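You operate a simulated robot arm through the tools that you are given. There is no shell and no other tool. Be economical: measure what you need, move in short steps, check, and stop when the job is done.

You are at the controls of a simulated robot arm. One attempt, no reset.

TASK
Glue the blue felt square on the cart's beige square block and press it down.
Fine: yellow brush over the block's top, back in its tin; square in the middle; leave the others. Set down upright: yellow brush. A coat counts when it lies all over at full strength: go over it till it gets no stronger.

The check looks at the end state, three seconds after you hand in, the way a careful person would. Anything else that was tipped, shoved, dropped, spilled or broken makes it a failure.

THE ROBOT
A 6-joint arm with a two-finger parallel gripper, fixed in place. Base frame: the origin is at the foot of the arm, x ahead of it, y to its left, z up. Lengths are in mm, angles in degrees, forces in N, time in s.
With the tool pointing down near the work surface it reaches from about 140 to 300 mm from the base axis. Its first joint turns from -66.0 to 66.0 degrees. Payload 2.45 kg.
The tool frame sits at the grasp point between the pads (the TCP): z along the fingers, y along the line on which they close. The tips reach 24 mm beyond it. The gripper opens to 68 mm. The fingers are 17 mm wide and 10 mm thick; the gripper's body (40 by 70 mm) begins 41 mm behind the TCP.
Orientation is that of the tool frame in the base frame, as a unit quaternion [w, x, y, z]. With the fingers straight down and closing along the base's y, the tool's x points along the base's -x, its y along +y and its z along -z.

THE INTERFACE
- The arm moves only by the tool move_arm. Its argument "increments" is a list of rows, each a list of 7 numbers: the finger opening in mm, from 0 to 68, then the shift along the base's x, y, z in mm, then the turn, a rotation vector about the base's x, y, z in degrees. In form: [[hand, x, y, z, wx, wy, wz], ...]. A call has 1 to 20 rows; each row is the pose to reach, as a shift and turn from the pose commanded when the call began. Rows are played at 5 a second. More than 50 mm and 8.6 degrees between two rows, or a gripper value outside its range, and nothing of the call is played. Where a pose cannot be reached the arm comes as near as it can. A force on the tool above 50 N (or 10 N above the force at the start of the call, whichever is more), or a blocked arm, ends the call early, and 0.2 s more pass. Each finger travels about 108 mm/s and halts on what it meets, pressing with about 36 N; the grip force reading is that of the motor and also rises with nothing between the fingers. The clock runs only during rows and for 0.2 s after the last one: add rows that repeat a pose to give the fingers time. The reply holds the time, the measured pose of the TCP, the force on the tool along the base axes, the opening and the grip force, in the units named above and with some noise, with the torque about the TCP (base axes, N m) and any sound that the robot's microphone picked up.
- Cameras (640 x 400 px; columns grow to the right, rows downward): "scene" is fixed at [161.5, 421.6, 1462.7]; the picture's right is [-0.82, -0.57, 0.00], its down [-0.38, 0.55, -0.74] and it looks along [0.42, -0.61, -0.67] (base axes); focal length 338 px, centre (320, 200). "wrist" rides on the gripper at [84, 11, -75] in the tool frame; the picture's right is [-0.13, 0.99, 0.00], its down [-0.60, -0.08, -0.79] and it looks along [-0.79, -0.10, 0.61] (tool axes); focal length 251 px, centre (320, 200). There is no depth. A picture from a camera that has moved, and an enlarged one, comes with that camera's place and axes in the base frame and with its lens. The place of the scene camera against the robot may be out by one fixed shift of up to 25 mm in any direction.
- snapshot(camera): a new picture of that camera. No time passes.
- close_up(camera, box): a new picture of the part [left, top, right, bottom] of that camera's present view, enlarged. No time passes.
- finish_job(): hands the job in; it is judged then, once.

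Work in short steps. Places have to be worked out from the pictures, the camera data and where the tool is seen: move nearer, look again, correct. Check each grasp and each placing, and mend what went wrong. You have 120 turns and 84 pictures in all, those below and enlarged ones among them. Open the gripper and draw the arm clear of the work before you hand the job in, unless the task says otherwise; then end with one line.

The tools are called as a command line: name --pt "numbers of a row" for each row, then --argument value for the rest, lists and objects as JSON in quotes. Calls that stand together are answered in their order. move_arm: Moves the arm, as the interface text tells. Its arguments: {"type":"object","properties":{"increments":{"type":"array"}},"required":["increments"]} The other tools are called the same way: snapshot (camera) takes a picture; close_up (camera, box) takes an enlarged picture of a part of a camera's view; finish_job () hands the job in.

At the start:

```text
clock: 0.0
tool_pos: [435.4, 15.6, 1025.4]
tool_rot: [0.0, 0.001, 1.0, 0.0]
wrist_force: [0.9, -0.3, -0.8]
wrist_torque: [0.04, -0.01, 0.02]
gripper_width: 68.0
grasp_force: 0.0
```

scene: 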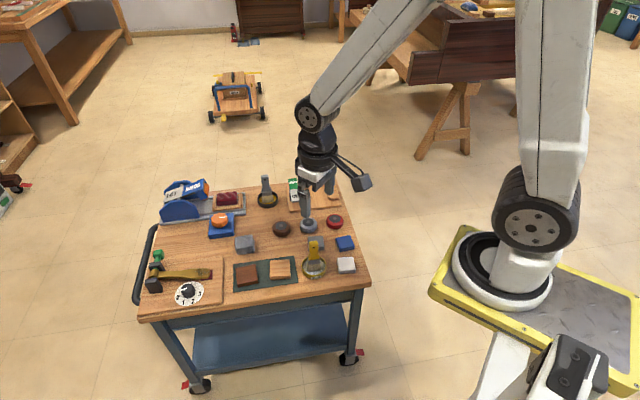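
wrist: 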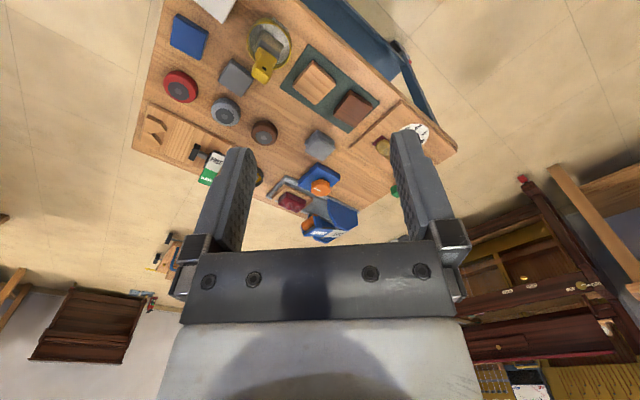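

I'll start with enlarged views of the cart from both cameras.

close_up --camera "scene" --box '[130, 160, 380, 316]'

close_up --camera "wrist" --box '[120, 0, 480, 225]'

```text
2.56 times, centred on (255, 238) of scene
camera zoom: at [161.5, 421.6, 1462.7], right [-0.82, -0.57, 0.0], down [-0.38, 0.55, -0.74], along [0.42, -0.61, -0.67], focal length 866 px, centre (486, 103)
```

zoom: 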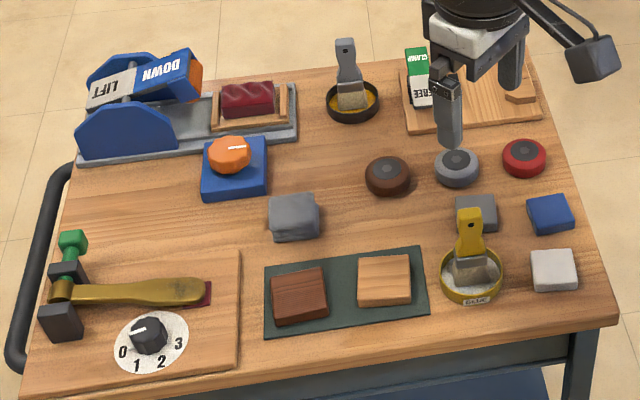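

```text
1.78 times, centred on (300, 112) of wrist
camera zoom: at [352.4, 26.7, 1101.3], right [0.13, 0.99, 0.0], down [0.6, -0.08, 0.79], along [0.79, -0.1, -0.61], focal length 447 px, centre (356, 356)
```

zoom: 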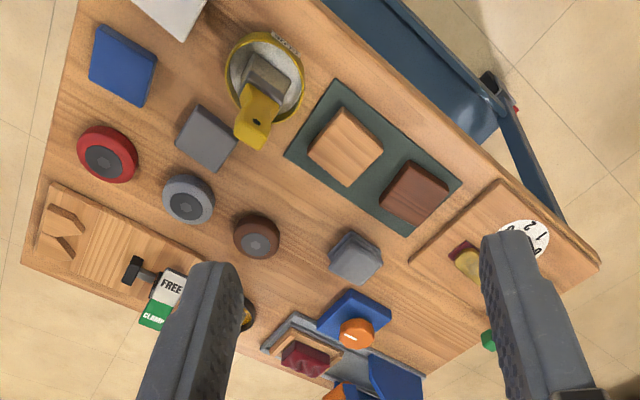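

The two views put the tabletop roughly 300–400 mm below the tool, but I can't pin it down better than that. I'll lower the tool 150 mm for parallax and look again with the wrist camera.

move_arm --pt "68 0 0 -40 0 0 0" --pt "68 0 0 -80 0 0 0" --pt "68 0 0 -120 0 0 0" --pt "68 0 0 -150 0 0 0" --pt "68 0 0 -150 0 0 0" --pt "68 0 0 -150 0 0 0"

snapshot --camera "wrist"

snapshot --camera "scene"

```text
clock: 1.4
tool_pos: [434.5, 17.1, 873.2]
tool_rot: [0.002, 0.0, 1.0, 0.0]
wrist_force: [-0.7, -0.2, 0.2]
wrist_torque: [0.04, -0.02, -0.01]
gripper_width: 67.8
grasp_force: 0.1
```

```text
79 pictures are left
camera wrist: at [350.3, 27.8, 949.7], right [0.13, 0.99, 0.0], down [0.6, -0.08, 0.79], along [0.79, -0.1, -0.61], focal length 251 px, centre (320, 200)
```

wrist: 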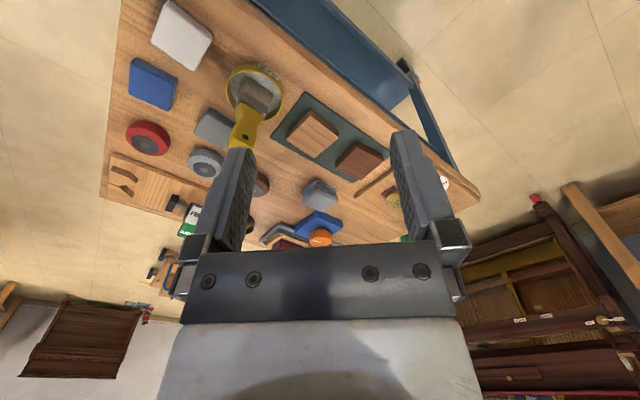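

```text
78 pictures are left
```

scene: 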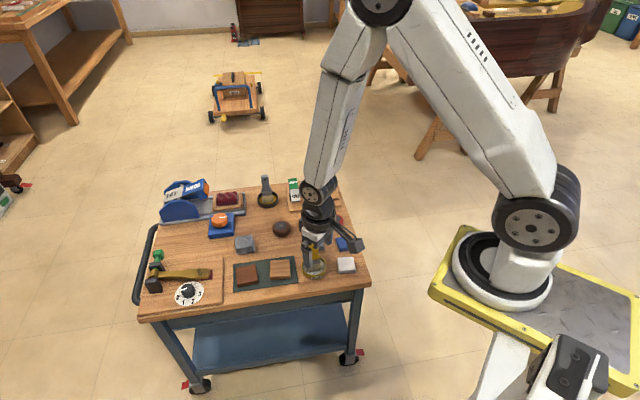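

Vertical parallax puts the tabletop at about z≈613 and the yellow tin near (521,-86). I'll zoom in on the work objects.

close_up --camera "wrist" --box '[100, 0, 400, 188]'

close_up --camera "scene" --box '[220, 220, 380, 320]'

```text
2.13 times, centred on (250, 94) of wrist
camera zoom: at [350.3, 27.8, 949.7], right [0.13, 0.99, 0.0], down [0.6, -0.08, 0.79], along [0.79, -0.1, -0.61], focal length 535 px, centre (469, 426)
```

zoom: 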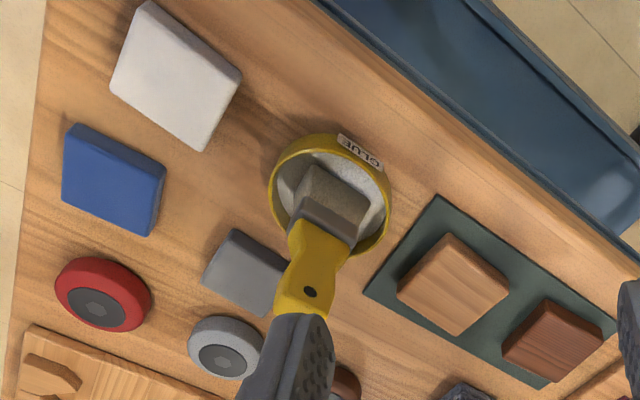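

```text
4.00 times, centred on (300, 270) of scene
camera zoom: at [161.5, 421.6, 1462.7], right [-0.82, -0.57, 0.0], down [-0.38, 0.55, -0.74], along [0.42, -0.61, -0.67], focal length 1353 px, centre (400, -80)
```

zoom: 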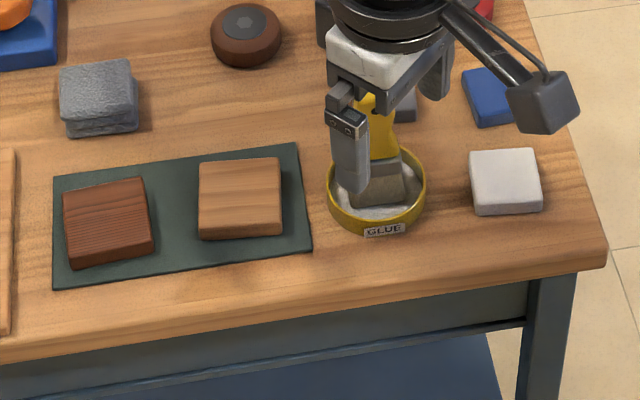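

The brush stands upright in its tin, its width roughly along (0.7,0.7), and the mat is turned about 45°. I'll turn the tool +45° and back it off so the wrist camera sees the tin and block better.

move_arm --pt "68 -2 -25 0 0 0 7.5" --pt "68 -5 -50 0 0 0 15" --pt "68 -8 -75 0 0 0 22.5" --pt "68 -10 -100 0 0 0 30" --pt "68 -12 -125 0 0 0 37.5" --pt "68 -15 -147 0 0 0 45" --pt "68 -15 -147 0 0 0 45" --pt "68 -15 -147 0 0 0 45"

snapshot --camera "wrist"

```text
clock: 3.2
tool_pos: [419.0, -130.8, 876.8]
tool_rot: [0.0, -0.384, 0.923, 0.002]
wrist_force: [-0.5, -0.1, 0.6]
wrist_torque: [-0.06, 0.02, 0.02]
gripper_width: 68.2
grasp_force: 0.0
```

```text
75 pictures are left
camera wrist: at [353.7, -182.9, 951.9], right [-0.61, 0.79, 0.0], down [0.48, 0.37, 0.79], along [0.63, 0.49, -0.61], focal length 251 px, centre (320, 200)
```

wrist: 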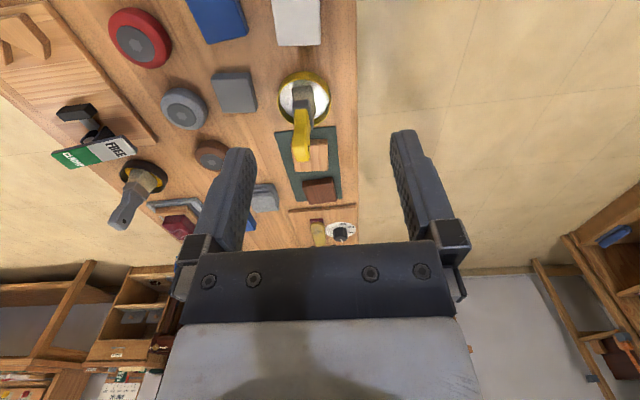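

The table is now nearly aligned with this view, so I'll enlarge it for measuring.

close_up --camera "wrist" --box '[180, 0, 400, 138]'

close_up --camera "wrist" --box '[240, 60, 380, 148]'

```text
2.90 times, centred on (290, 69) of wrist
camera zoom: at [353.7, -182.9, 951.9], right [-0.61, 0.79, 0.0], down [0.48, 0.37, 0.79], along [0.63, 0.49, -0.61], focal length 729 px, centre (407, 580)
```

zoom: 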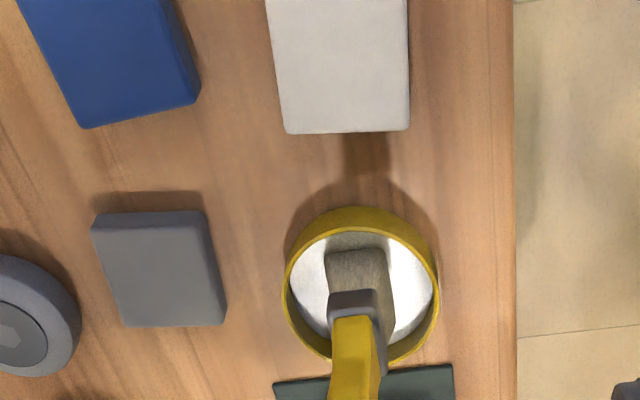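

```text
4.55 times, centred on (310, 104) of wrist
camera zoom: at [353.7, -182.9, 951.9], right [-0.61, 0.79, 0.0], down [0.48, 0.37, 0.79], along [0.63, 0.49, -0.61], focal length 1143 px, centre (366, 636)
```

zoom: 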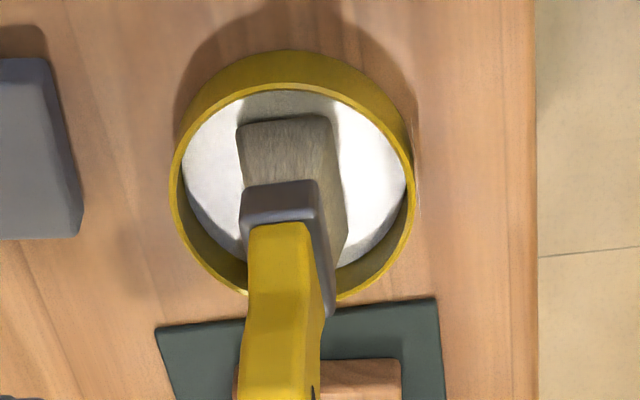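

The brush handle looks vertical at about (522,-79), with the handle spanning roughly z 670–740 and its thin side along the closing axis. I'll go above it and then check the alignment.

move_arm --pt "68 35 17 0 0 0 0" --pt "68 70 35 0 0 0 0" --pt "68 103 52 0 0 0 0" --pt "68 103 52 -30 0 0 0" --pt "68 103 52 -60 0 0 0" --pt "68 103 52 -85 0 0 0" --pt "68 103 52 -100 0 0 0" --pt "68 103 52 -100 0 0 0" --pt "68 103 52 -100 0 0 0"

snapshot --camera "wrist"

close_up --camera "scene" --box '[220, 200, 380, 300]'

```text
clock: 5.2
tool_pos: [524.2, -78.1, 776.1]
tool_rot: [0.001, -0.383, 0.924, 0.0]
wrist_force: [0.6, 0.4, -0.4]
wrist_torque: [-0.01, 0.0, -0.02]
gripper_width: 68.0
grasp_force: 0.1
```

```text
72 pictures are left
camera wrist: at [457.5, -130.3, 852.0], right [-0.61, 0.79, 0.0], down [0.48, 0.37, 0.79], along [0.63, 0.49, -0.61], focal length 251 px, centre (320, 200)
```

wrist: 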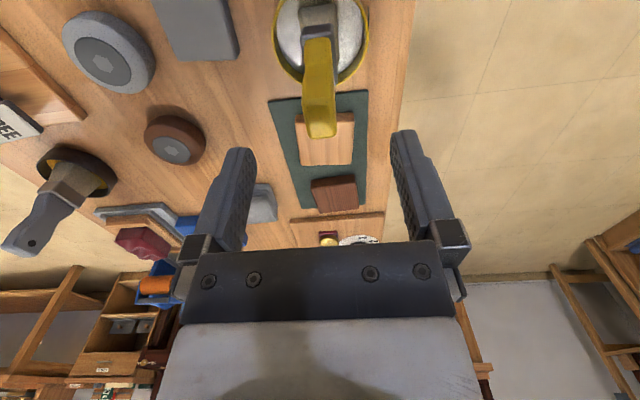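

```text
4.00 times, centred on (300, 250) of scene
camera zoom: at [161.5, 421.6, 1462.7], right [-0.82, -0.57, 0.0], down [-0.38, 0.55, -0.74], along [0.42, -0.61, -0.67], focal length 1353 px, centre (400, 0)
```

zoom: 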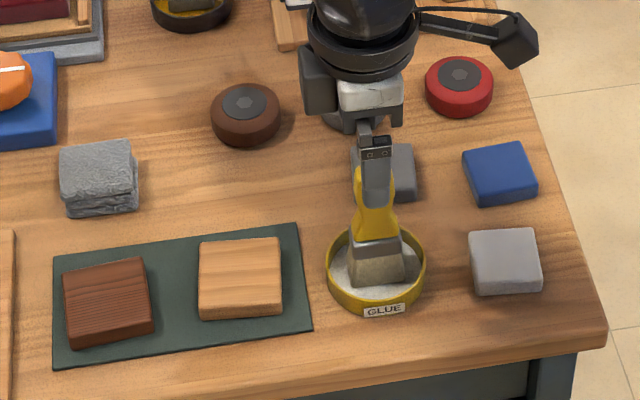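

The handle is centred between the fingers and its top is near z≈740. I'll descend around it, then close.

move_arm --pt "68 -1 -1 -20 0 0 0" --pt "68 -1 -1 -40 0 0 0" --pt "68 -1 -1 -55 0 0 0" --pt "68 -1 -1 -65 0 0 0" --pt "68 -1 -1 -65 0 0 0"

snapshot --camera "wrist"

close_up --camera "scene" --box '[270, 210, 370, 272]'

```text
clock: 6.4
tool_pos: [522.5, -80.1, 711.0]
tool_rot: [0.002, -0.383, 0.924, 0.0]
wrist_force: [-0.4, -0.4, -0.3]
wrist_torque: [0.03, 0.05, 0.02]
gripper_width: 68.1
grasp_force: 0.1
```

```text
70 pictures are left
camera wrist: at [455.5, -131.8, 785.9], right [-0.61, 0.79, 0.0], down [0.48, 0.37, 0.79], along [0.63, 0.49, -0.61], focal length 251 px, centre (320, 200)
```

wrist: 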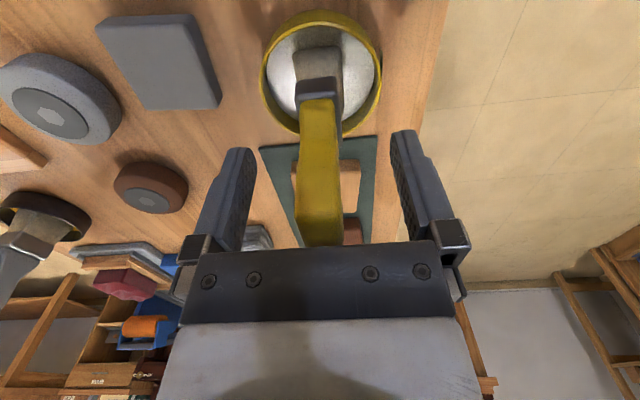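

```text
6.40 times, centred on (320, 241) of scene
camera zoom: at [161.5, 421.6, 1462.7], right [-0.82, -0.57, 0.0], down [-0.38, 0.55, -0.74], along [0.42, -0.61, -0.67], focal length 2164 px, centre (320, -62)
```

zoom: 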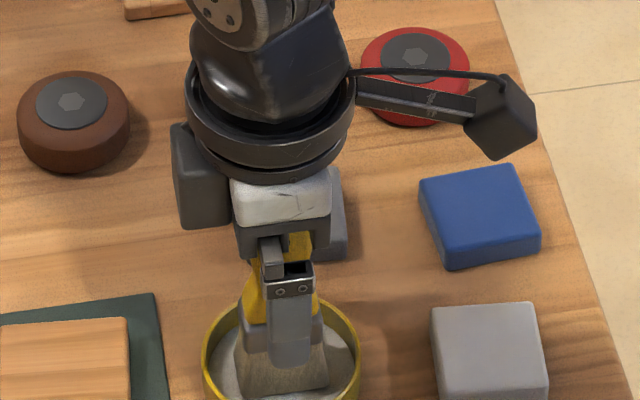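

Handle is between the pads with clearance above and below. I'll close on it.

move_arm --pt "40 0 0 -3 0 0 0" --pt "25 0 0 -3 0 0 0" --pt "10 0 0 -3 0 0 0" --pt "5 0 0 -3 0 0 0" --pt "5 0 0 -3 0 0 0"

snapshot --camera "wrist"

```text
clock: 7.6
tool_pos: [521.7, -79.5, 707.5]
tool_rot: [0.0, -0.382, 0.924, 0.001]
wrist_force: [-0.4, 0.7, -0.7]
wrist_torque: [0.02, -0.03, -0.01]
gripper_width: 16.7
grasp_force: 35.6
```

```text
68 pictures are left
camera wrist: at [455.8, -131.7, 782.9], right [-0.61, 0.79, 0.0], down [0.48, 0.37, 0.79], along [0.63, 0.49, -0.61], focal length 251 px, centre (320, 200)
```

wrist: 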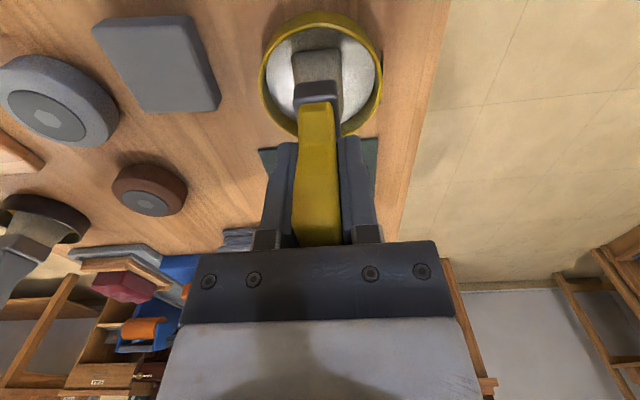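

Gripped, 16.7 mm opening at 36 N. I'll lift the brush straight up out of the tin and look at both it and the block.

move_arm --pt "5 0 0 10 0 0 0" --pt "5 0 0 25 0 0 0" --pt "5 0 0 45 0 0 0" --pt "5 0 0 65 0 0 0" --pt "5 0 0 90 0 0 0" --pt "5 0 0 90 0 0 0" --pt "5 0 0 90 0 0 0"

snapshot --camera "wrist"

close_up --camera "scene" --box '[220, 200, 380, 300]'

```text
clock: 9.2
tool_pos: [523.1, -80.3, 798.8]
tool_rot: [0.001, -0.382, 0.924, 0.001]
wrist_force: [0.3, -0.8, -1.2]
wrist_torque: [0.03, 0.02, 0.0]
gripper_width: 16.4
grasp_force: 35.5
```

```text
67 pictures are left
camera wrist: at [457.0, -130.7, 873.5], right [-0.61, 0.79, 0.0], down [0.48, 0.37, 0.79], along [0.63, 0.49, -0.61], focal length 251 px, centre (320, 200)
```

wrist: 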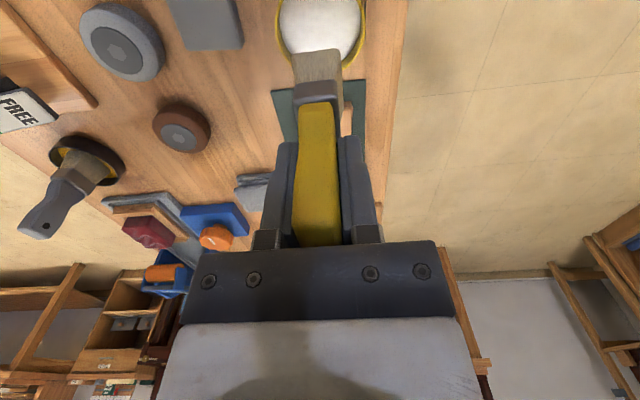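

```text
4.00 times, centred on (300, 250) of scene
camera zoom: at [161.6, 421.6, 1462.7], right [-0.82, -0.57, 0.0], down [-0.38, 0.55, -0.74], along [0.42, -0.61, -0.67], focal length 1353 px, centre (400, 0)
```

zoom: 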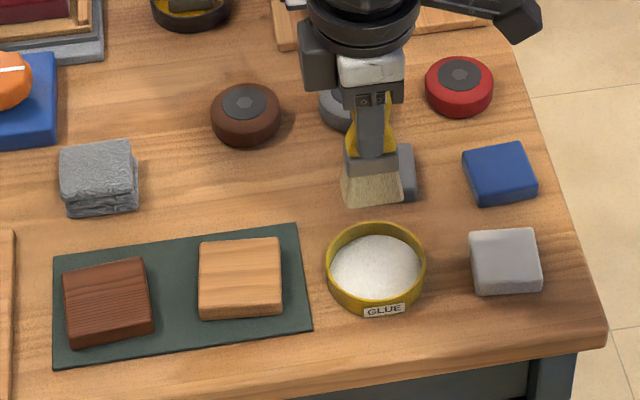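

The brush is out cleanly, loaded, with bristles about 43 mm wide. I'll shift so the block sits beside the brush in the wrist view and can be measured.

move_arm --pt "5 32 2 10 0 0 0" --pt "5 64 4 10 0 0 0" --pt "5 94 5 10 0 0 0" --pt "5 94 5 10 0 0 0" --pt "5 94 5 10 0 0 0"

snapshot --camera "wrist"

close_up --camera "wrist" --box '[180, 0, 380, 125]'

```text
clock: 10.4
tool_pos: [617.0, -75.7, 808.7]
tool_rot: [0.0, -0.383, 0.924, 0.001]
wrist_force: [0.3, 1.1, -1.2]
wrist_torque: [0.0, 0.0, -0.03]
gripper_width: 16.6
grasp_force: 34.8
```

```text
65 pictures are left
camera wrist: at [550.5, -126.3, 882.8], right [-0.61, 0.79, 0.0], down [0.48, 0.37, 0.79], along [0.63, 0.49, -0.61], focal length 251 px, centre (320, 200)
```

wrist: 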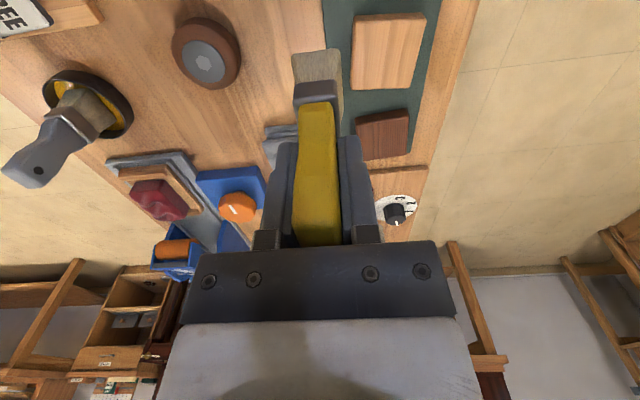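

```text
3.20 times, centred on (280, 62) of wrist
camera zoom: at [550.5, -126.3, 882.8], right [-0.61, 0.79, 0.0], down [0.48, 0.37, 0.79], along [0.63, 0.49, -0.61], focal length 805 px, centre (448, 640)
```

zoom: 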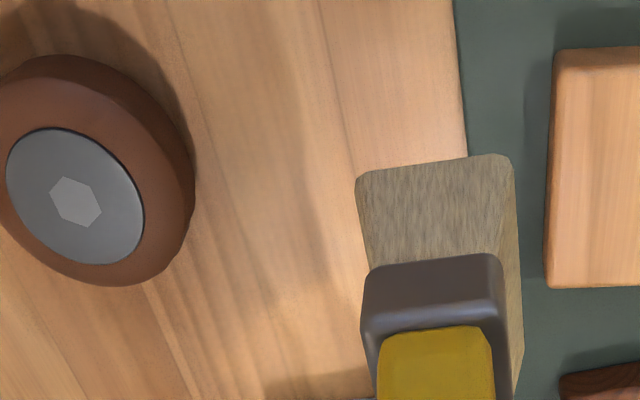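

The block measures about 60 mm square, centred near (597,-13), yaw about 44°, with its top near z≈632. The bristle tips are about 81 mm below the TCP and 43×29 mm. I'll move above the block and step down to feel for contact.

move_arm --pt "5 -10 31 0 0 0 0" --pt "5 -19 61 0 0 0 0" --pt "5 -19 61 -30 0 0 0" --pt "5 -19 61 -60 0 0 0" --pt "5 -19 61 -75 0 0 0" --pt "5 -19 61 -75 0 0 0"

close_up --camera "scene" --box '[230, 220, 330, 282]'

snapshot --camera "wrist"

```text
clock: 11.8
tool_pos: [597.9, -16.3, 732.4]
tool_rot: [0.002, -0.383, 0.924, 0.001]
wrist_force: [0.1, -0.8, -1.1]
wrist_torque: [-0.01, 0.0, 0.02]
gripper_width: 16.9
grasp_force: 35.0
```

```text
6.40 times, centred on (280, 251) of scene
camera zoom: at [161.6, 421.6, 1462.7], right [-0.82, -0.57, 0.0], down [-0.38, 0.55, -0.74], along [0.42, -0.61, -0.67], focal length 2164 px, centre (576, -126)
```

zoom: 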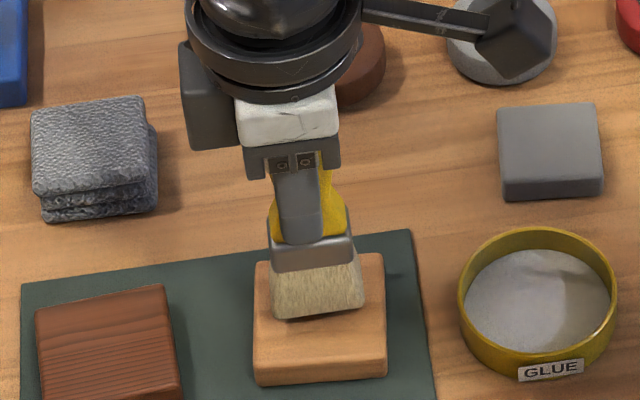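

```text
62 pictures are left
camera wrist: at [531.8, -66.9, 807.4], right [-0.61, 0.79, 0.0], down [0.48, 0.37, 0.79], along [0.63, 0.49, -0.61], focal length 251 px, centre (320, 200)
```

wrist: 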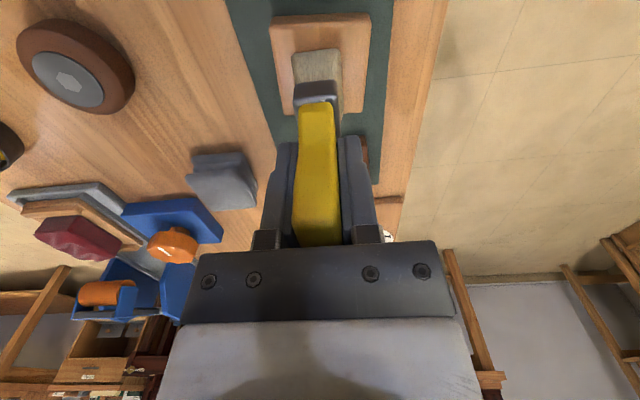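

The brush is well centred above the block. I'll step down gently.

move_arm --pt "5 0 0 -5 0 0 0" --pt "5 0 0 -10 0 0 0" --pt "5 0 0 -13 0 0 0" --pt "5 0 0 -13 0 0 0"

move_arm --pt "5 0 0 -2 0 0 0" --pt "5 0 0 -4 0 0 0" --pt "5 0 0 -4 0 0 0"

close_up --camera "scene" --box '[230, 220, 330, 282]'

```text
clock: 12.8
tool_pos: [599.0, -14.2, 722.6]
tool_rot: [0.005, -0.382, 0.924, 0.0]
wrist_force: [-6.7, 3.1, 35.0]
wrist_torque: [0.4, 0.41, -0.02]
gripper_width: 17.0
grasp_force: 35.5
```

```text
clock: 13.6
tool_pos: [599.8, -14.6, 719.0]
tool_rot: [0.004, -0.383, 0.924, 0.0]
wrist_force: [-1.1, 2.0, 33.6]
wrist_torque: [0.24, 0.13, -0.02]
gripper_width: 16.9
grasp_force: 35.6
```

```text
6.40 times, centred on (280, 251) of scene
camera zoom: at [160.9, 421.7, 1462.8], right [-0.82, -0.57, 0.0], down [-0.38, 0.55, -0.74], along [0.42, -0.61, -0.67], focal length 2164 px, centre (576, -126)
```

zoom: 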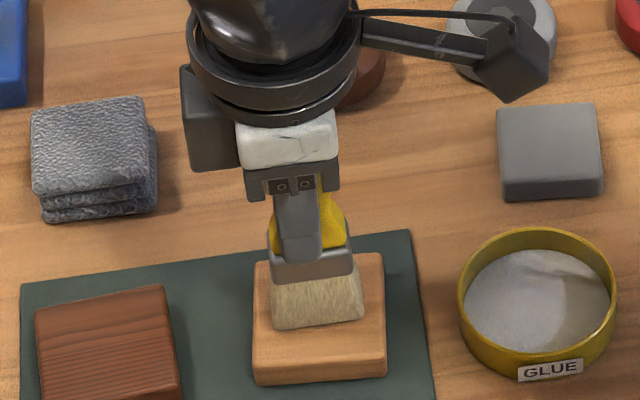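

Contact, but 34 N is heavier than I want and the brush may have slid a little in the grip. I'll ease up to a light pressure.

move_arm --pt "5 0 0 2 0 0 0" --pt "5 0 0 4 0 0 0" --pt "5 0 0 4 0 0 0"

close_up --camera "wrist" --box '[220, 0, 420, 260]'

```text
clock: 14.4
tool_pos: [595.9, -15.4, 719.1]
tool_rot: [-0.003, -0.382, 0.924, 0.001]
wrist_force: [-0.1, -1.0, 1.4]
wrist_torque: [-0.05, -0.12, -0.02]
gripper_width: 17.0
grasp_force: 35.3
```

```text
1.54 times, centred on (320, 130) of wrist
camera zoom: at [529.3, -66.2, 794.4], right [-0.61, 0.79, 0.0], down [0.49, 0.37, 0.79], along [0.63, 0.49, -0.61], focal length 387 px, centre (320, 308)
```

zoom: 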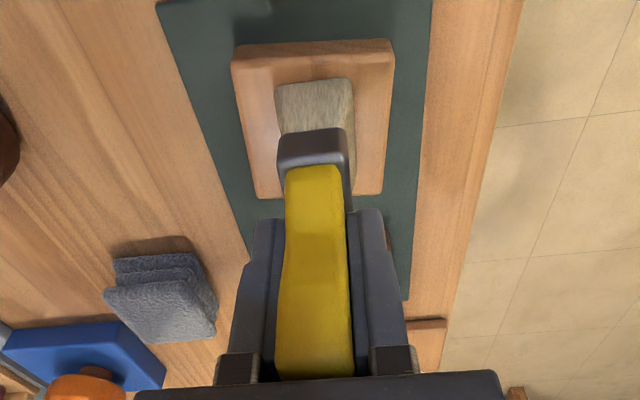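

Light contact, about 2–3 N. I'll make a first short stroke slightly deeper and check for a coat and that the block stays put.

move_arm --pt "5 -4 -4 -1 0 0 0" --pt "5 -7.8 -7.8 -1 0 0 0" --pt "5 -13 -2.6 -1 0 0 0" --pt "5 -18 2.5 -1 0 0 0" --pt "5 -23.4 7.8 -1 0 0 0" --pt "5 -18 2.5 -1 0 0 0" --pt "5 -13 -2.6 -1 0 0 0" --pt "5 -7.8 -7.8 -1 0 0 0" --pt "5 -2.6 -13 -1 0 0 0" --pt "5 2.6 -18.2 -1 0 0 0" --pt "5 7.8 -23.4 -1 0 0 0"

close_up --camera "scene" --box '[230, 220, 330, 282]'

close_up --camera "wrist" --box '[220, 0, 420, 125]'

```text
clock: 16.8
tool_pos: [605.5, -38.0, 719.1]
tool_rot: [0.001, -0.383, 0.924, 0.0]
wrist_force: [0.1, 1.3, -0.4]
wrist_torque: [0.0, 0.01, 0.0]
gripper_width: 16.6
grasp_force: 35.8
```

```text
6.40 times, centred on (280, 251) of scene
camera zoom: at [161.6, 421.6, 1462.7], right [-0.82, -0.57, 0.0], down [-0.38, 0.55, -0.74], along [0.42, -0.61, -0.67], focal length 2164 px, centre (576, -126)
```

zoom: 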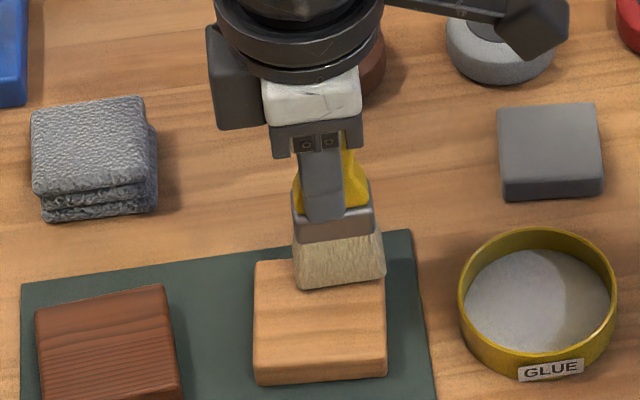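

```text
3.20 times, centred on (320, 62) of wrist
camera zoom: at [538.9, -89.2, 794.3], right [-0.61, 0.79, 0.0], down [0.48, 0.37, 0.79], along [0.63, 0.49, -0.61], focal length 805 px, centre (320, 640)
```

zoom: 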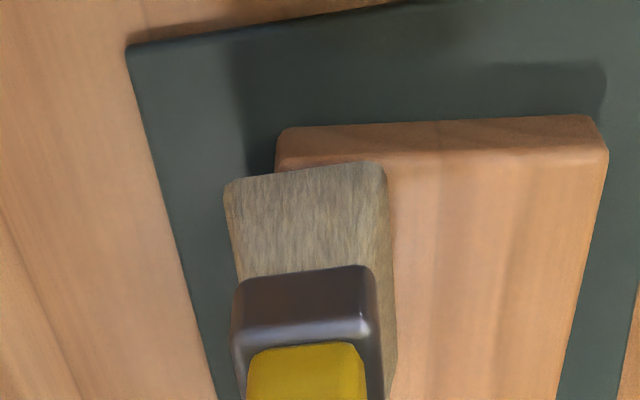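

No coat is visible and contact force is near zero here. I'll return to the middle and press a touch more, then stroke.

move_arm --pt "5 -4 12 -1 0 0 0" --pt "5 -7.8 23.4 -2 0 0 0" --pt "5 -7.8 23.4 -2 0 0 0"

move_arm --pt "5 0 0 -1 0 0 0" --pt "5 -5.2 5.2 -1 0 0 0" --pt "5 -10.4 10.4 -1 0 0 0" --pt "5 -15.6 15.6 -1 0 0 0"

close_up --camera "scene" --box '[230, 220, 330, 282]'

```text
clock: 17.6
tool_pos: [599.9, -13.6, 718.9]
tool_rot: [0.003, -0.384, 0.923, -0.001]
wrist_force: [2.9, -8.4, 21.3]
wrist_torque: [-0.56, -0.11, 0.06]
gripper_width: 16.9
grasp_force: 35.5
```

```text
clock: 18.6
tool_pos: [584.3, 1.8, 718.8]
tool_rot: [0.005, -0.382, 0.924, -0.001]
wrist_force: [7.4, -7.2, 26.9]
wrist_torque: [-0.45, -0.55, 0.01]
gripper_width: 16.6
grasp_force: 35.5
```

```text
6.40 times, centred on (280, 251) of scene
camera zoom: at [161.2, 421.4, 1462.8], right [-0.82, -0.57, 0.0], down [-0.38, 0.55, -0.74], along [0.42, -0.61, -0.67], focal length 2164 px, centre (576, -126)
```

zoom: 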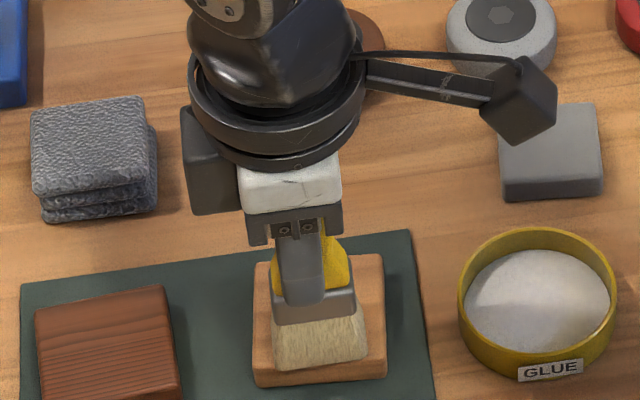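

The block hasn't moved under 27 N. I'll lift off and check closely for any glue on the block or brush.

move_arm --pt "5 0 0 10 0 0 0" --pt "5 -20 -20 35 0 0 0" --pt "5 -45 -45 60 0 0 0" --pt "5 -45 -45 60 0 0 0"

close_up --camera "scene" --box '[230, 220, 330, 282]'

close_up --camera "wrist" --box '[220, 0, 420, 260]'

```text
clock: 19.6
tool_pos: [536.4, -42.8, 774.0]
tool_rot: [0.0, -0.383, 0.924, 0.001]
wrist_force: [0.2, -0.2, -1.1]
wrist_torque: [0.01, 0.0, 0.01]
gripper_width: 16.6
grasp_force: 35.5
```

```text
6.40 times, centred on (280, 251) of scene
camera zoom: at [161.6, 421.6, 1462.7], right [-0.82, -0.57, 0.0], down [-0.38, 0.55, -0.74], along [0.42, -0.61, -0.67], focal length 2164 px, centre (576, -126)
```

zoom: 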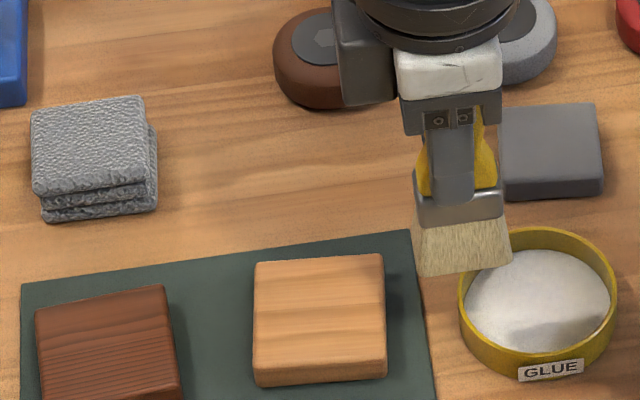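

```text
1.54 times, centred on (320, 130) of wrist
camera zoom: at [469.9, -94.6, 849.1], right [-0.61, 0.79, 0.0], down [0.48, 0.37, 0.79], along [0.63, 0.49, -0.61], focal length 387 px, centre (320, 308)
```

zoom: 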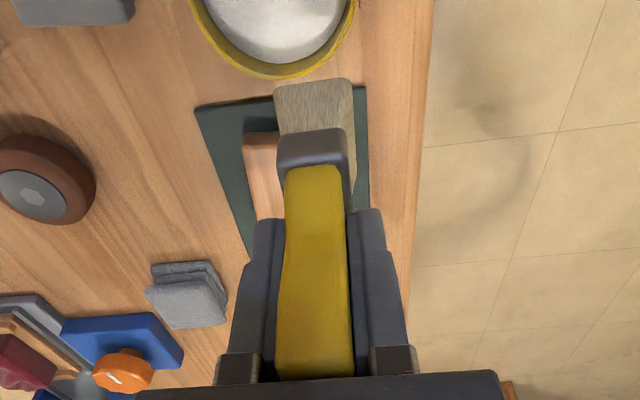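

The block is still bare and the bristles look dry, so the brush needs dipping. I'll lower it into the tin gently and feel for the bottom.

move_arm --pt "5 -14.4 -36.6 0 0 0 0" --pt "5 -14.4 -36.6 0 0 0 0" --pt "5 -14.4 -36.6 -20 0 0 0" --pt "5 -14.4 -36.6 -40 0 0 0" --pt "5 -14.4 -36.6 -55 0 0 0" --pt "5 -14.4 -36.6 -66 0 0 0" --pt "5 -14.4 -36.6 -69 0 0 0" --pt "5 -14.4 -36.6 -69 0 0 0"

close_up --camera "scene" --box '[260, 220, 360, 282]'

```text
clock: 21.4
tool_pos: [523.2, -79.9, 705.6]
tool_rot: [0.0, -0.382, 0.924, 0.001]
wrist_force: [0.0, 0.9, -0.5]
wrist_torque: [0.01, -0.01, -0.04]
gripper_width: 16.7
grasp_force: 35.6
```

```text
6.40 times, centred on (310, 251) of scene
camera zoom: at [161.6, 421.6, 1462.7], right [-0.82, -0.57, 0.0], down [-0.38, 0.55, -0.74], along [0.42, -0.61, -0.67], focal length 2164 px, centre (384, -126)
```

zoom: 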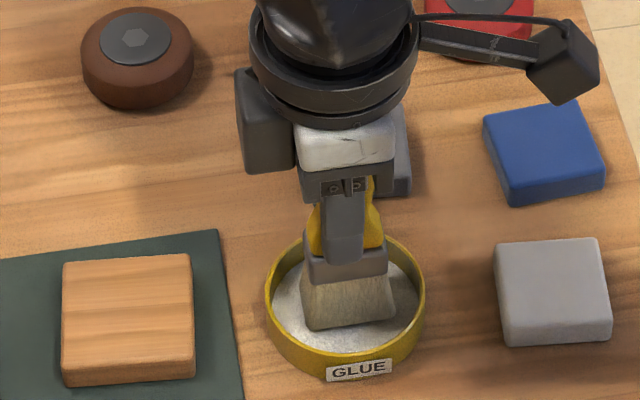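

No bottom contact yet. I'll lower a few mm more and dwell.

move_arm --pt "5 0 0 -1.5 0 0 0" --pt "5 0 0 -3 0 0 0" --pt "5 0 0 -3 0 0 0"

move_arm --pt "5 0 0 -1.5 0 0 0" --pt "5 0 0 -1.5 0 0 0" --pt "5 0 0 -1.5 0 0 0" --pt "5 0 0 -1.5 0 0 0"

```text
clock: 22.2
tool_pos: [521.5, -80.2, 703.6]
tool_rot: [0.0, -0.382, 0.924, 0.0]
wrist_force: [-0.3, 0.5, -0.6]
wrist_torque: [0.0, 0.02, 0.03]
gripper_width: 16.7
grasp_force: 35.2
```

```text
clock: 23.2
tool_pos: [522.5, -79.8, 702.0]
tool_rot: [0.001, -0.383, 0.924, 0.001]
wrist_force: [-2.0, -0.6, 6.3]
wrist_torque: [0.08, 0.01, 0.05]
gripper_width: 16.8
grasp_force: 35.3
```

Bottom reached at about 7 N. I'll swirl a little, lift out and inspect the bristles.

move_arm --pt "5 2 2 0 0 0 0" --pt "5 -2 -2 0 0 0 0" --pt "5 0 0 0 0 0 0" --pt "5 0 0 0 0 0 0" --pt "5 0 0 15 0 0 0" --pt "5 0 0 40 0 0 0" --pt "5 0 0 73.5 0 0 0" --pt "5 0 0 73.5 0 0 0"

close_up --camera "scene" --box '[260, 220, 360, 282]'

```text
clock: 25.0
tool_pos: [522.4, -79.7, 775.3]
tool_rot: [0.0, -0.383, 0.924, 0.002]
wrist_force: [0.5, -0.2, -0.7]
wrist_torque: [-0.01, -0.02, -0.04]
gripper_width: 16.6
grasp_force: 35.8
```

```text
6.40 times, centred on (310, 251) of scene
camera zoom: at [161.6, 421.6, 1462.7], right [-0.82, -0.57, 0.0], down [-0.38, 0.55, -0.74], along [0.42, -0.61, -0.67], focal length 2164 px, centre (384, -126)
```

zoom: 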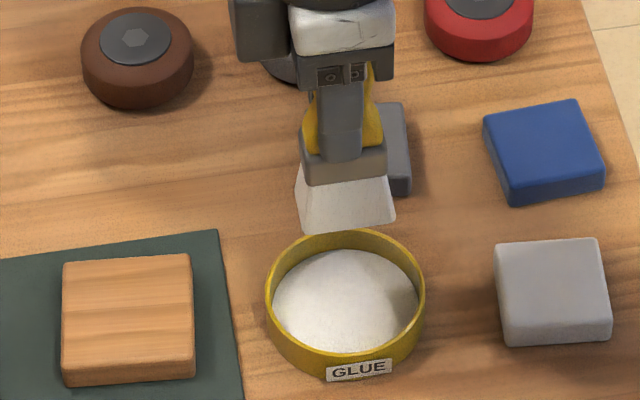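

The bristles are now white with glue. I'll return to the block, touch lightly, and stroke the first lane.

move_arm --pt "5 34 29 0 0 0 0" --pt "5 67.2 58.2 0 0 0 0" --pt "5 67.2 58.2 -30 0 0 0" --pt "5 67.2 58.2 -50 0 0 0" --pt "5 67.2 58.2 -57 0 0 0" --pt "5 67.2 58.2 -58 0 0 0" --pt "5 62 63.4 -58 0 0 0" --pt "5 56.8 68.6 -58 0 0 0" --pt "5 51.6 73.8 -58 0 0 0" --pt "5 56.8 68.6 -58 0 0 0" --pt "5 62 63.4 -58 0 0 0" --pt "5 67.2 58.2 -58 0 0 0" --pt "5 72.4 53 -58 0 0 0" --pt "5 77.6 47.8 -58 0 0 0" --pt "5 82.8 42.6 -58 0 0 0"

close_up --camera "scene" --box '[230, 220, 330, 282]'

```text
clock: 28.2
tool_pos: [605.8, -38.7, 718.5]
tool_rot: [0.001, -0.383, 0.924, 0.0]
wrist_force: [-4.0, 4.1, 15.9]
wrist_torque: [0.47, 0.19, 0.09]
gripper_width: 16.6
grasp_force: 35.0
```

```text
6.40 times, centred on (280, 251) of scene
camera zoom: at [161.1, 421.7, 1462.7], right [-0.82, -0.57, 0.0], down [-0.38, 0.55, -0.74], along [0.42, -0.61, -0.67], focal length 2164 px, centre (576, -126)
```

zoom: 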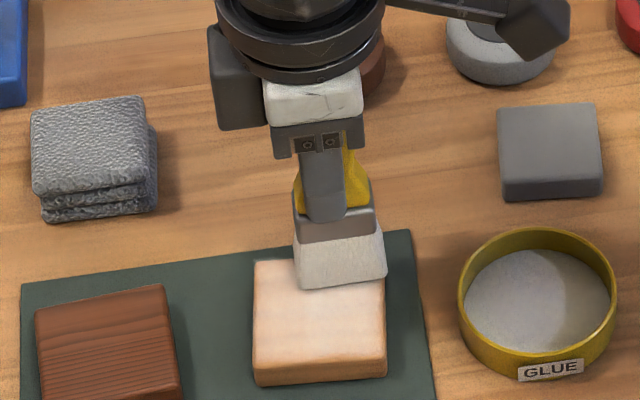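

A faint coat is forming and the block hasn't moved. I'll continue over both lanes.

move_arm --pt "5 8 8 0 0 0 0" --pt "5 16 16 0 0 0 0" --pt "5 8 24 0 0 0 0" --pt "5 0 32 0 0 0 0" --pt "5 -8 40 0 0 0 0" --pt "5 -16 48 0 0 0 0" --pt "5 -8 40 0 0 0 0" --pt "5 0 32 0 0 0 0" --pt "5 8 24 0 0 0 0" --pt "5 16 16 0 0 0 0" --pt "5 8 8 0 0 0 0" --pt "5 -1 -1 0 0 0 0" --pt "5 -9 7 0 0 0 0" --pt "5 -17 15 0 0 0 0" --pt "5 -25 23 0 0 0 0" --pt "5 -33 31 0 0 0 0" --pt "5 -25 23 0 0 0 0" --pt "5 -17 15 0 0 0 0" --pt "5 -9 7 0 0 0 0" --pt "5 -1 -1 0 0 0 0"

close_up --camera "scene" --box '[230, 220, 330, 282]'

```text
clock: 32.4
tool_pos: [605.0, -39.5, 717.8]
tool_rot: [0.001, -0.382, 0.924, 0.0]
wrist_force: [0.4, 1.2, 2.1]
wrist_torque: [0.12, 0.02, 0.03]
gripper_width: 16.6
grasp_force: 35.4
```

```text
6.40 times, centred on (280, 251) of scene
camera zoom: at [161.5, 421.6, 1462.7], right [-0.82, -0.57, 0.0], down [-0.38, 0.55, -0.74], along [0.42, -0.61, -0.67], focal length 2164 px, centre (576, -126)
```

zoom: 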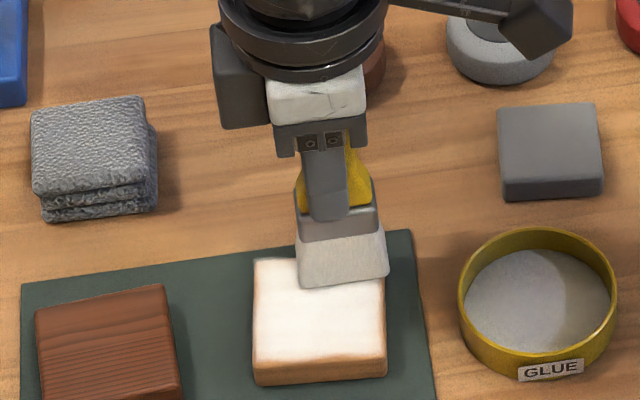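

A strong white coat is building, with thin margins at the edges. I'll run wider lanes plus a centre lane.

move_arm --pt "5 -0.4 -3.2 -0.5 0 0 0" --pt "5 -9.2 5.6 -0.5 0 0 0" --pt "5 -18 14.4 -0.5 0 0 0" --pt "5 -26.8 23.2 -0.5 0 0 0" --pt "5 -35.8 32.2 -0.5 0 0 0" --pt "5 -28 40 -0.5 0 0 0" --pt "5 -21 47 -0.5 0 0 0" --pt "5 -14.6 53.4 -0.5 0 0 0" --pt "5 -5.8 44.6 -0.5 0 0 0" --pt "5 3 35.8 -0.5 0 0 0" --pt "5 11.8 27 -0.5 0 0 0" --pt "5 20.8 18 -0.5 0 0 0" --pt "5 10.2 7.4 -0.5 0 0 0" --pt "5 1.4 16.2 -0.5 0 0 0" --pt "5 -7.4 25 -0.5 0 0 0" --pt "5 -16.2 33.8 -0.5 0 0 0" --pt "5 -25.2 42.8 -0.5 0 0 0" --pt "5 -16.2 33.8 -0.5 0 0 0" --pt "5 -7.4 25 -0.5 0 0 0" --pt "5 10.2 7.4 -0.5 0 0 0"

close_up --camera "scene" --box '[230, 220, 330, 282]'

```text
clock: 36.6
tool_pos: [614.0, -30.7, 718.2]
tool_rot: [0.002, -0.383, 0.924, 0.001]
wrist_force: [-6.8, 7.9, 25.7]
wrist_torque: [0.66, 0.5, -0.03]
gripper_width: 16.4
grasp_force: 35.4
```

```text
6.40 times, centred on (280, 251) of scene
camera zoom: at [160.8, 421.8, 1462.7], right [-0.82, -0.57, 0.0], down [-0.38, 0.55, -0.74], along [0.42, -0.61, -0.67], focal length 2164 px, centre (576, -126)
```

zoom: 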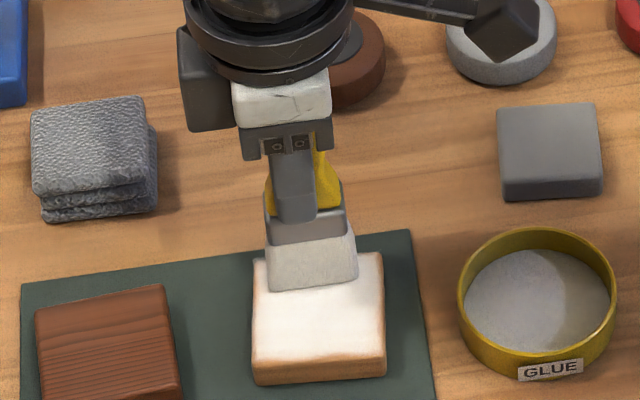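

I'll lift off sideways to inspect the whole top surface.

move_arm --pt "5 0 0 15 0 0 0" --pt "5 10 -10 40 0 0 0" --pt "5 25 -25 50 0 0 0" --pt "5 25 -25 50 0 0 0"

close_up --camera "scene" --box '[250, 245, 310, 283]'

close_up --camera "wrist" --box '[300, 0, 460, 100]'

```text
clock: 37.6
tool_pos: [640.0, -56.3, 767.4]
tool_rot: [0.0, -0.383, 0.924, 0.002]
wrist_force: [-0.6, -0.1, -1.2]
wrist_torque: [0.0, 0.01, 0.0]
gripper_width: 16.6
grasp_force: 35.3
```

```text
10.53 times, centred on (280, 264) of scene
camera zoom: at [161.6, 421.6, 1462.7], right [-0.82, -0.57, 0.0], down [-0.38, 0.55, -0.74], along [0.42, -0.61, -0.67], focal length 3560 px, centre (741, -474)
```

zoom: 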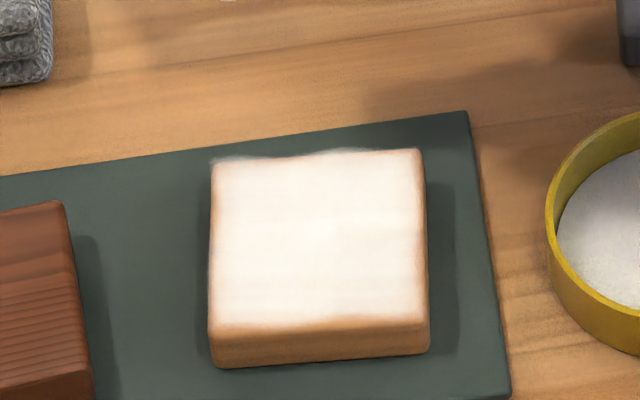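

```text
4.00 times, centred on (380, 50) of wrist
camera zoom: at [573.3, -108.1, 842.5], right [-0.61, 0.79, 0.0], down [0.48, 0.37, 0.79], along [0.63, 0.49, -0.61], focal length 1006 px, centre (80, 800)
```

zoom: 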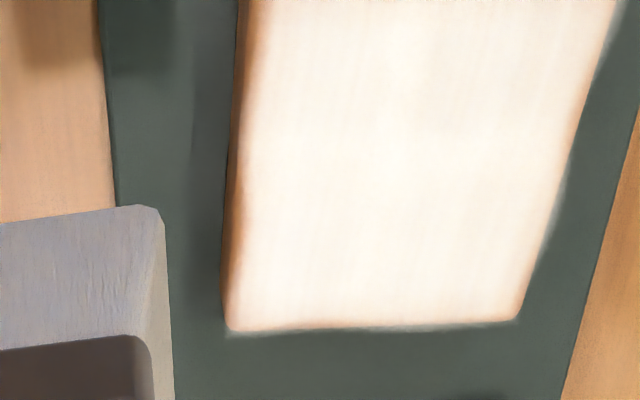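

Coverage reaches all edges, though it's still slightly streaky. I'll make another full round and compare.

move_arm --pt "5 -42 42 0 0 0 0" --pt "5 -42 42 -40 0 0 0" --pt "5 -42 42 -50 0 0 0" --pt "5 -51.2 32.8 -50 0 0 0" --pt "5 -60.4 42 -50 0 0 0" --pt "5 -69.6 51.2 -50 0 0 0" --pt "5 -60.4 60.4 -50 0 0 0" --pt "5 -51.2 69.6 -50 0 0 0" --pt "5 -42 60.4 -50 0 0 0" --pt "5 -32.8 51.2 -50 0 0 0" --pt "5 -23.6 42 -50 0 0 0" --pt "5 -15.8 34.2 -50 0 0 0" --pt "5 -25 25 -50 0 0 0" --pt "5 -34.2 15.8 -50 0 0 0" --pt "5 -42.7 24.3 -50 0 0 0" --pt "5 -51.2 32.8 -50 0 0 0" --pt "5 -60.4 42 -50 0 0 0" --pt "5 -51.2 51.2 -50 0 0 0" --pt "5 -42 60.4 -50 0 0 0" --pt "5 -32.8 51.2 -50 0 0 0"

move_arm --pt "5 -9.2 -9.2 0 0 0 0" --pt "5 -4 -14 0 0 0 0" --pt "5 7 -26 0 0 0 0" --pt "5 17 -17 0 0 0 0" --pt "5 17 -17 15 0 0 0" --pt "5 17 -17 50 0 0 0" --pt "5 17 -17 50 0 0 0"

close_up --camera "scene" --box '[250, 245, 310, 283]'

close_up --camera "wrist" --box '[300, 0, 460, 100]'

```text
refused: row 1 steps farther than a row can; nothing moved
```

```text
clock: 39.2
tool_pos: [655.9, -74.7, 816.8]
tool_rot: [0.0, -0.383, 0.924, 0.001]
wrist_force: [0.4, 0.3, -1.6]
wrist_torque: [-0.01, 0.02, -0.05]
gripper_width: 16.9
grasp_force: 35.5
```

```text
10.53 times, centred on (280, 264) of scene
camera zoom: at [161.6, 421.6, 1462.7], right [-0.82, -0.57, 0.0], down [-0.38, 0.55, -0.74], along [0.42, -0.61, -0.67], focal length 3560 px, centre (741, -474)
```

zoom: 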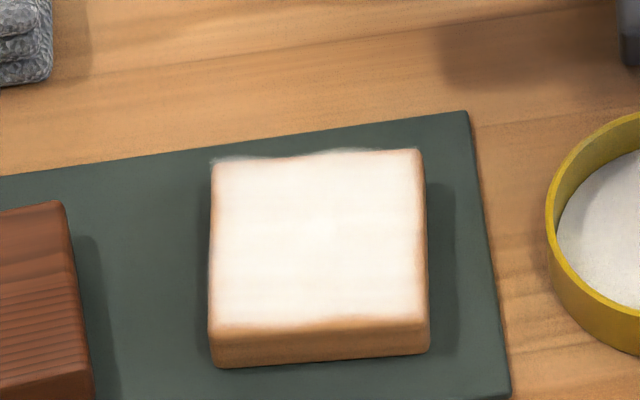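

```text
4.00 times, centred on (380, 50) of wrist
camera zoom: at [590.4, -125.7, 891.6], right [-0.61, 0.79, 0.0], down [0.48, 0.37, 0.79], along [0.63, 0.49, -0.61], focal length 1006 px, centre (80, 800)
```

zoom: 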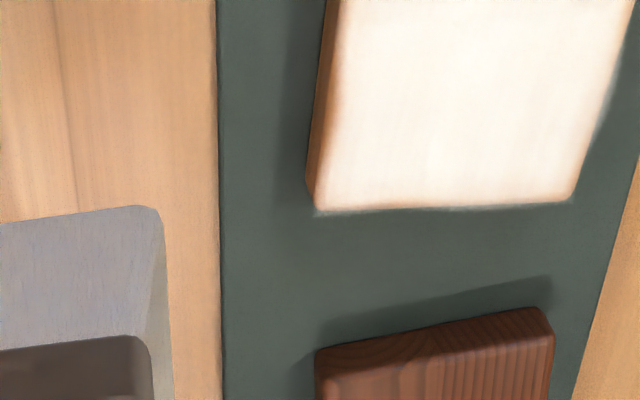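

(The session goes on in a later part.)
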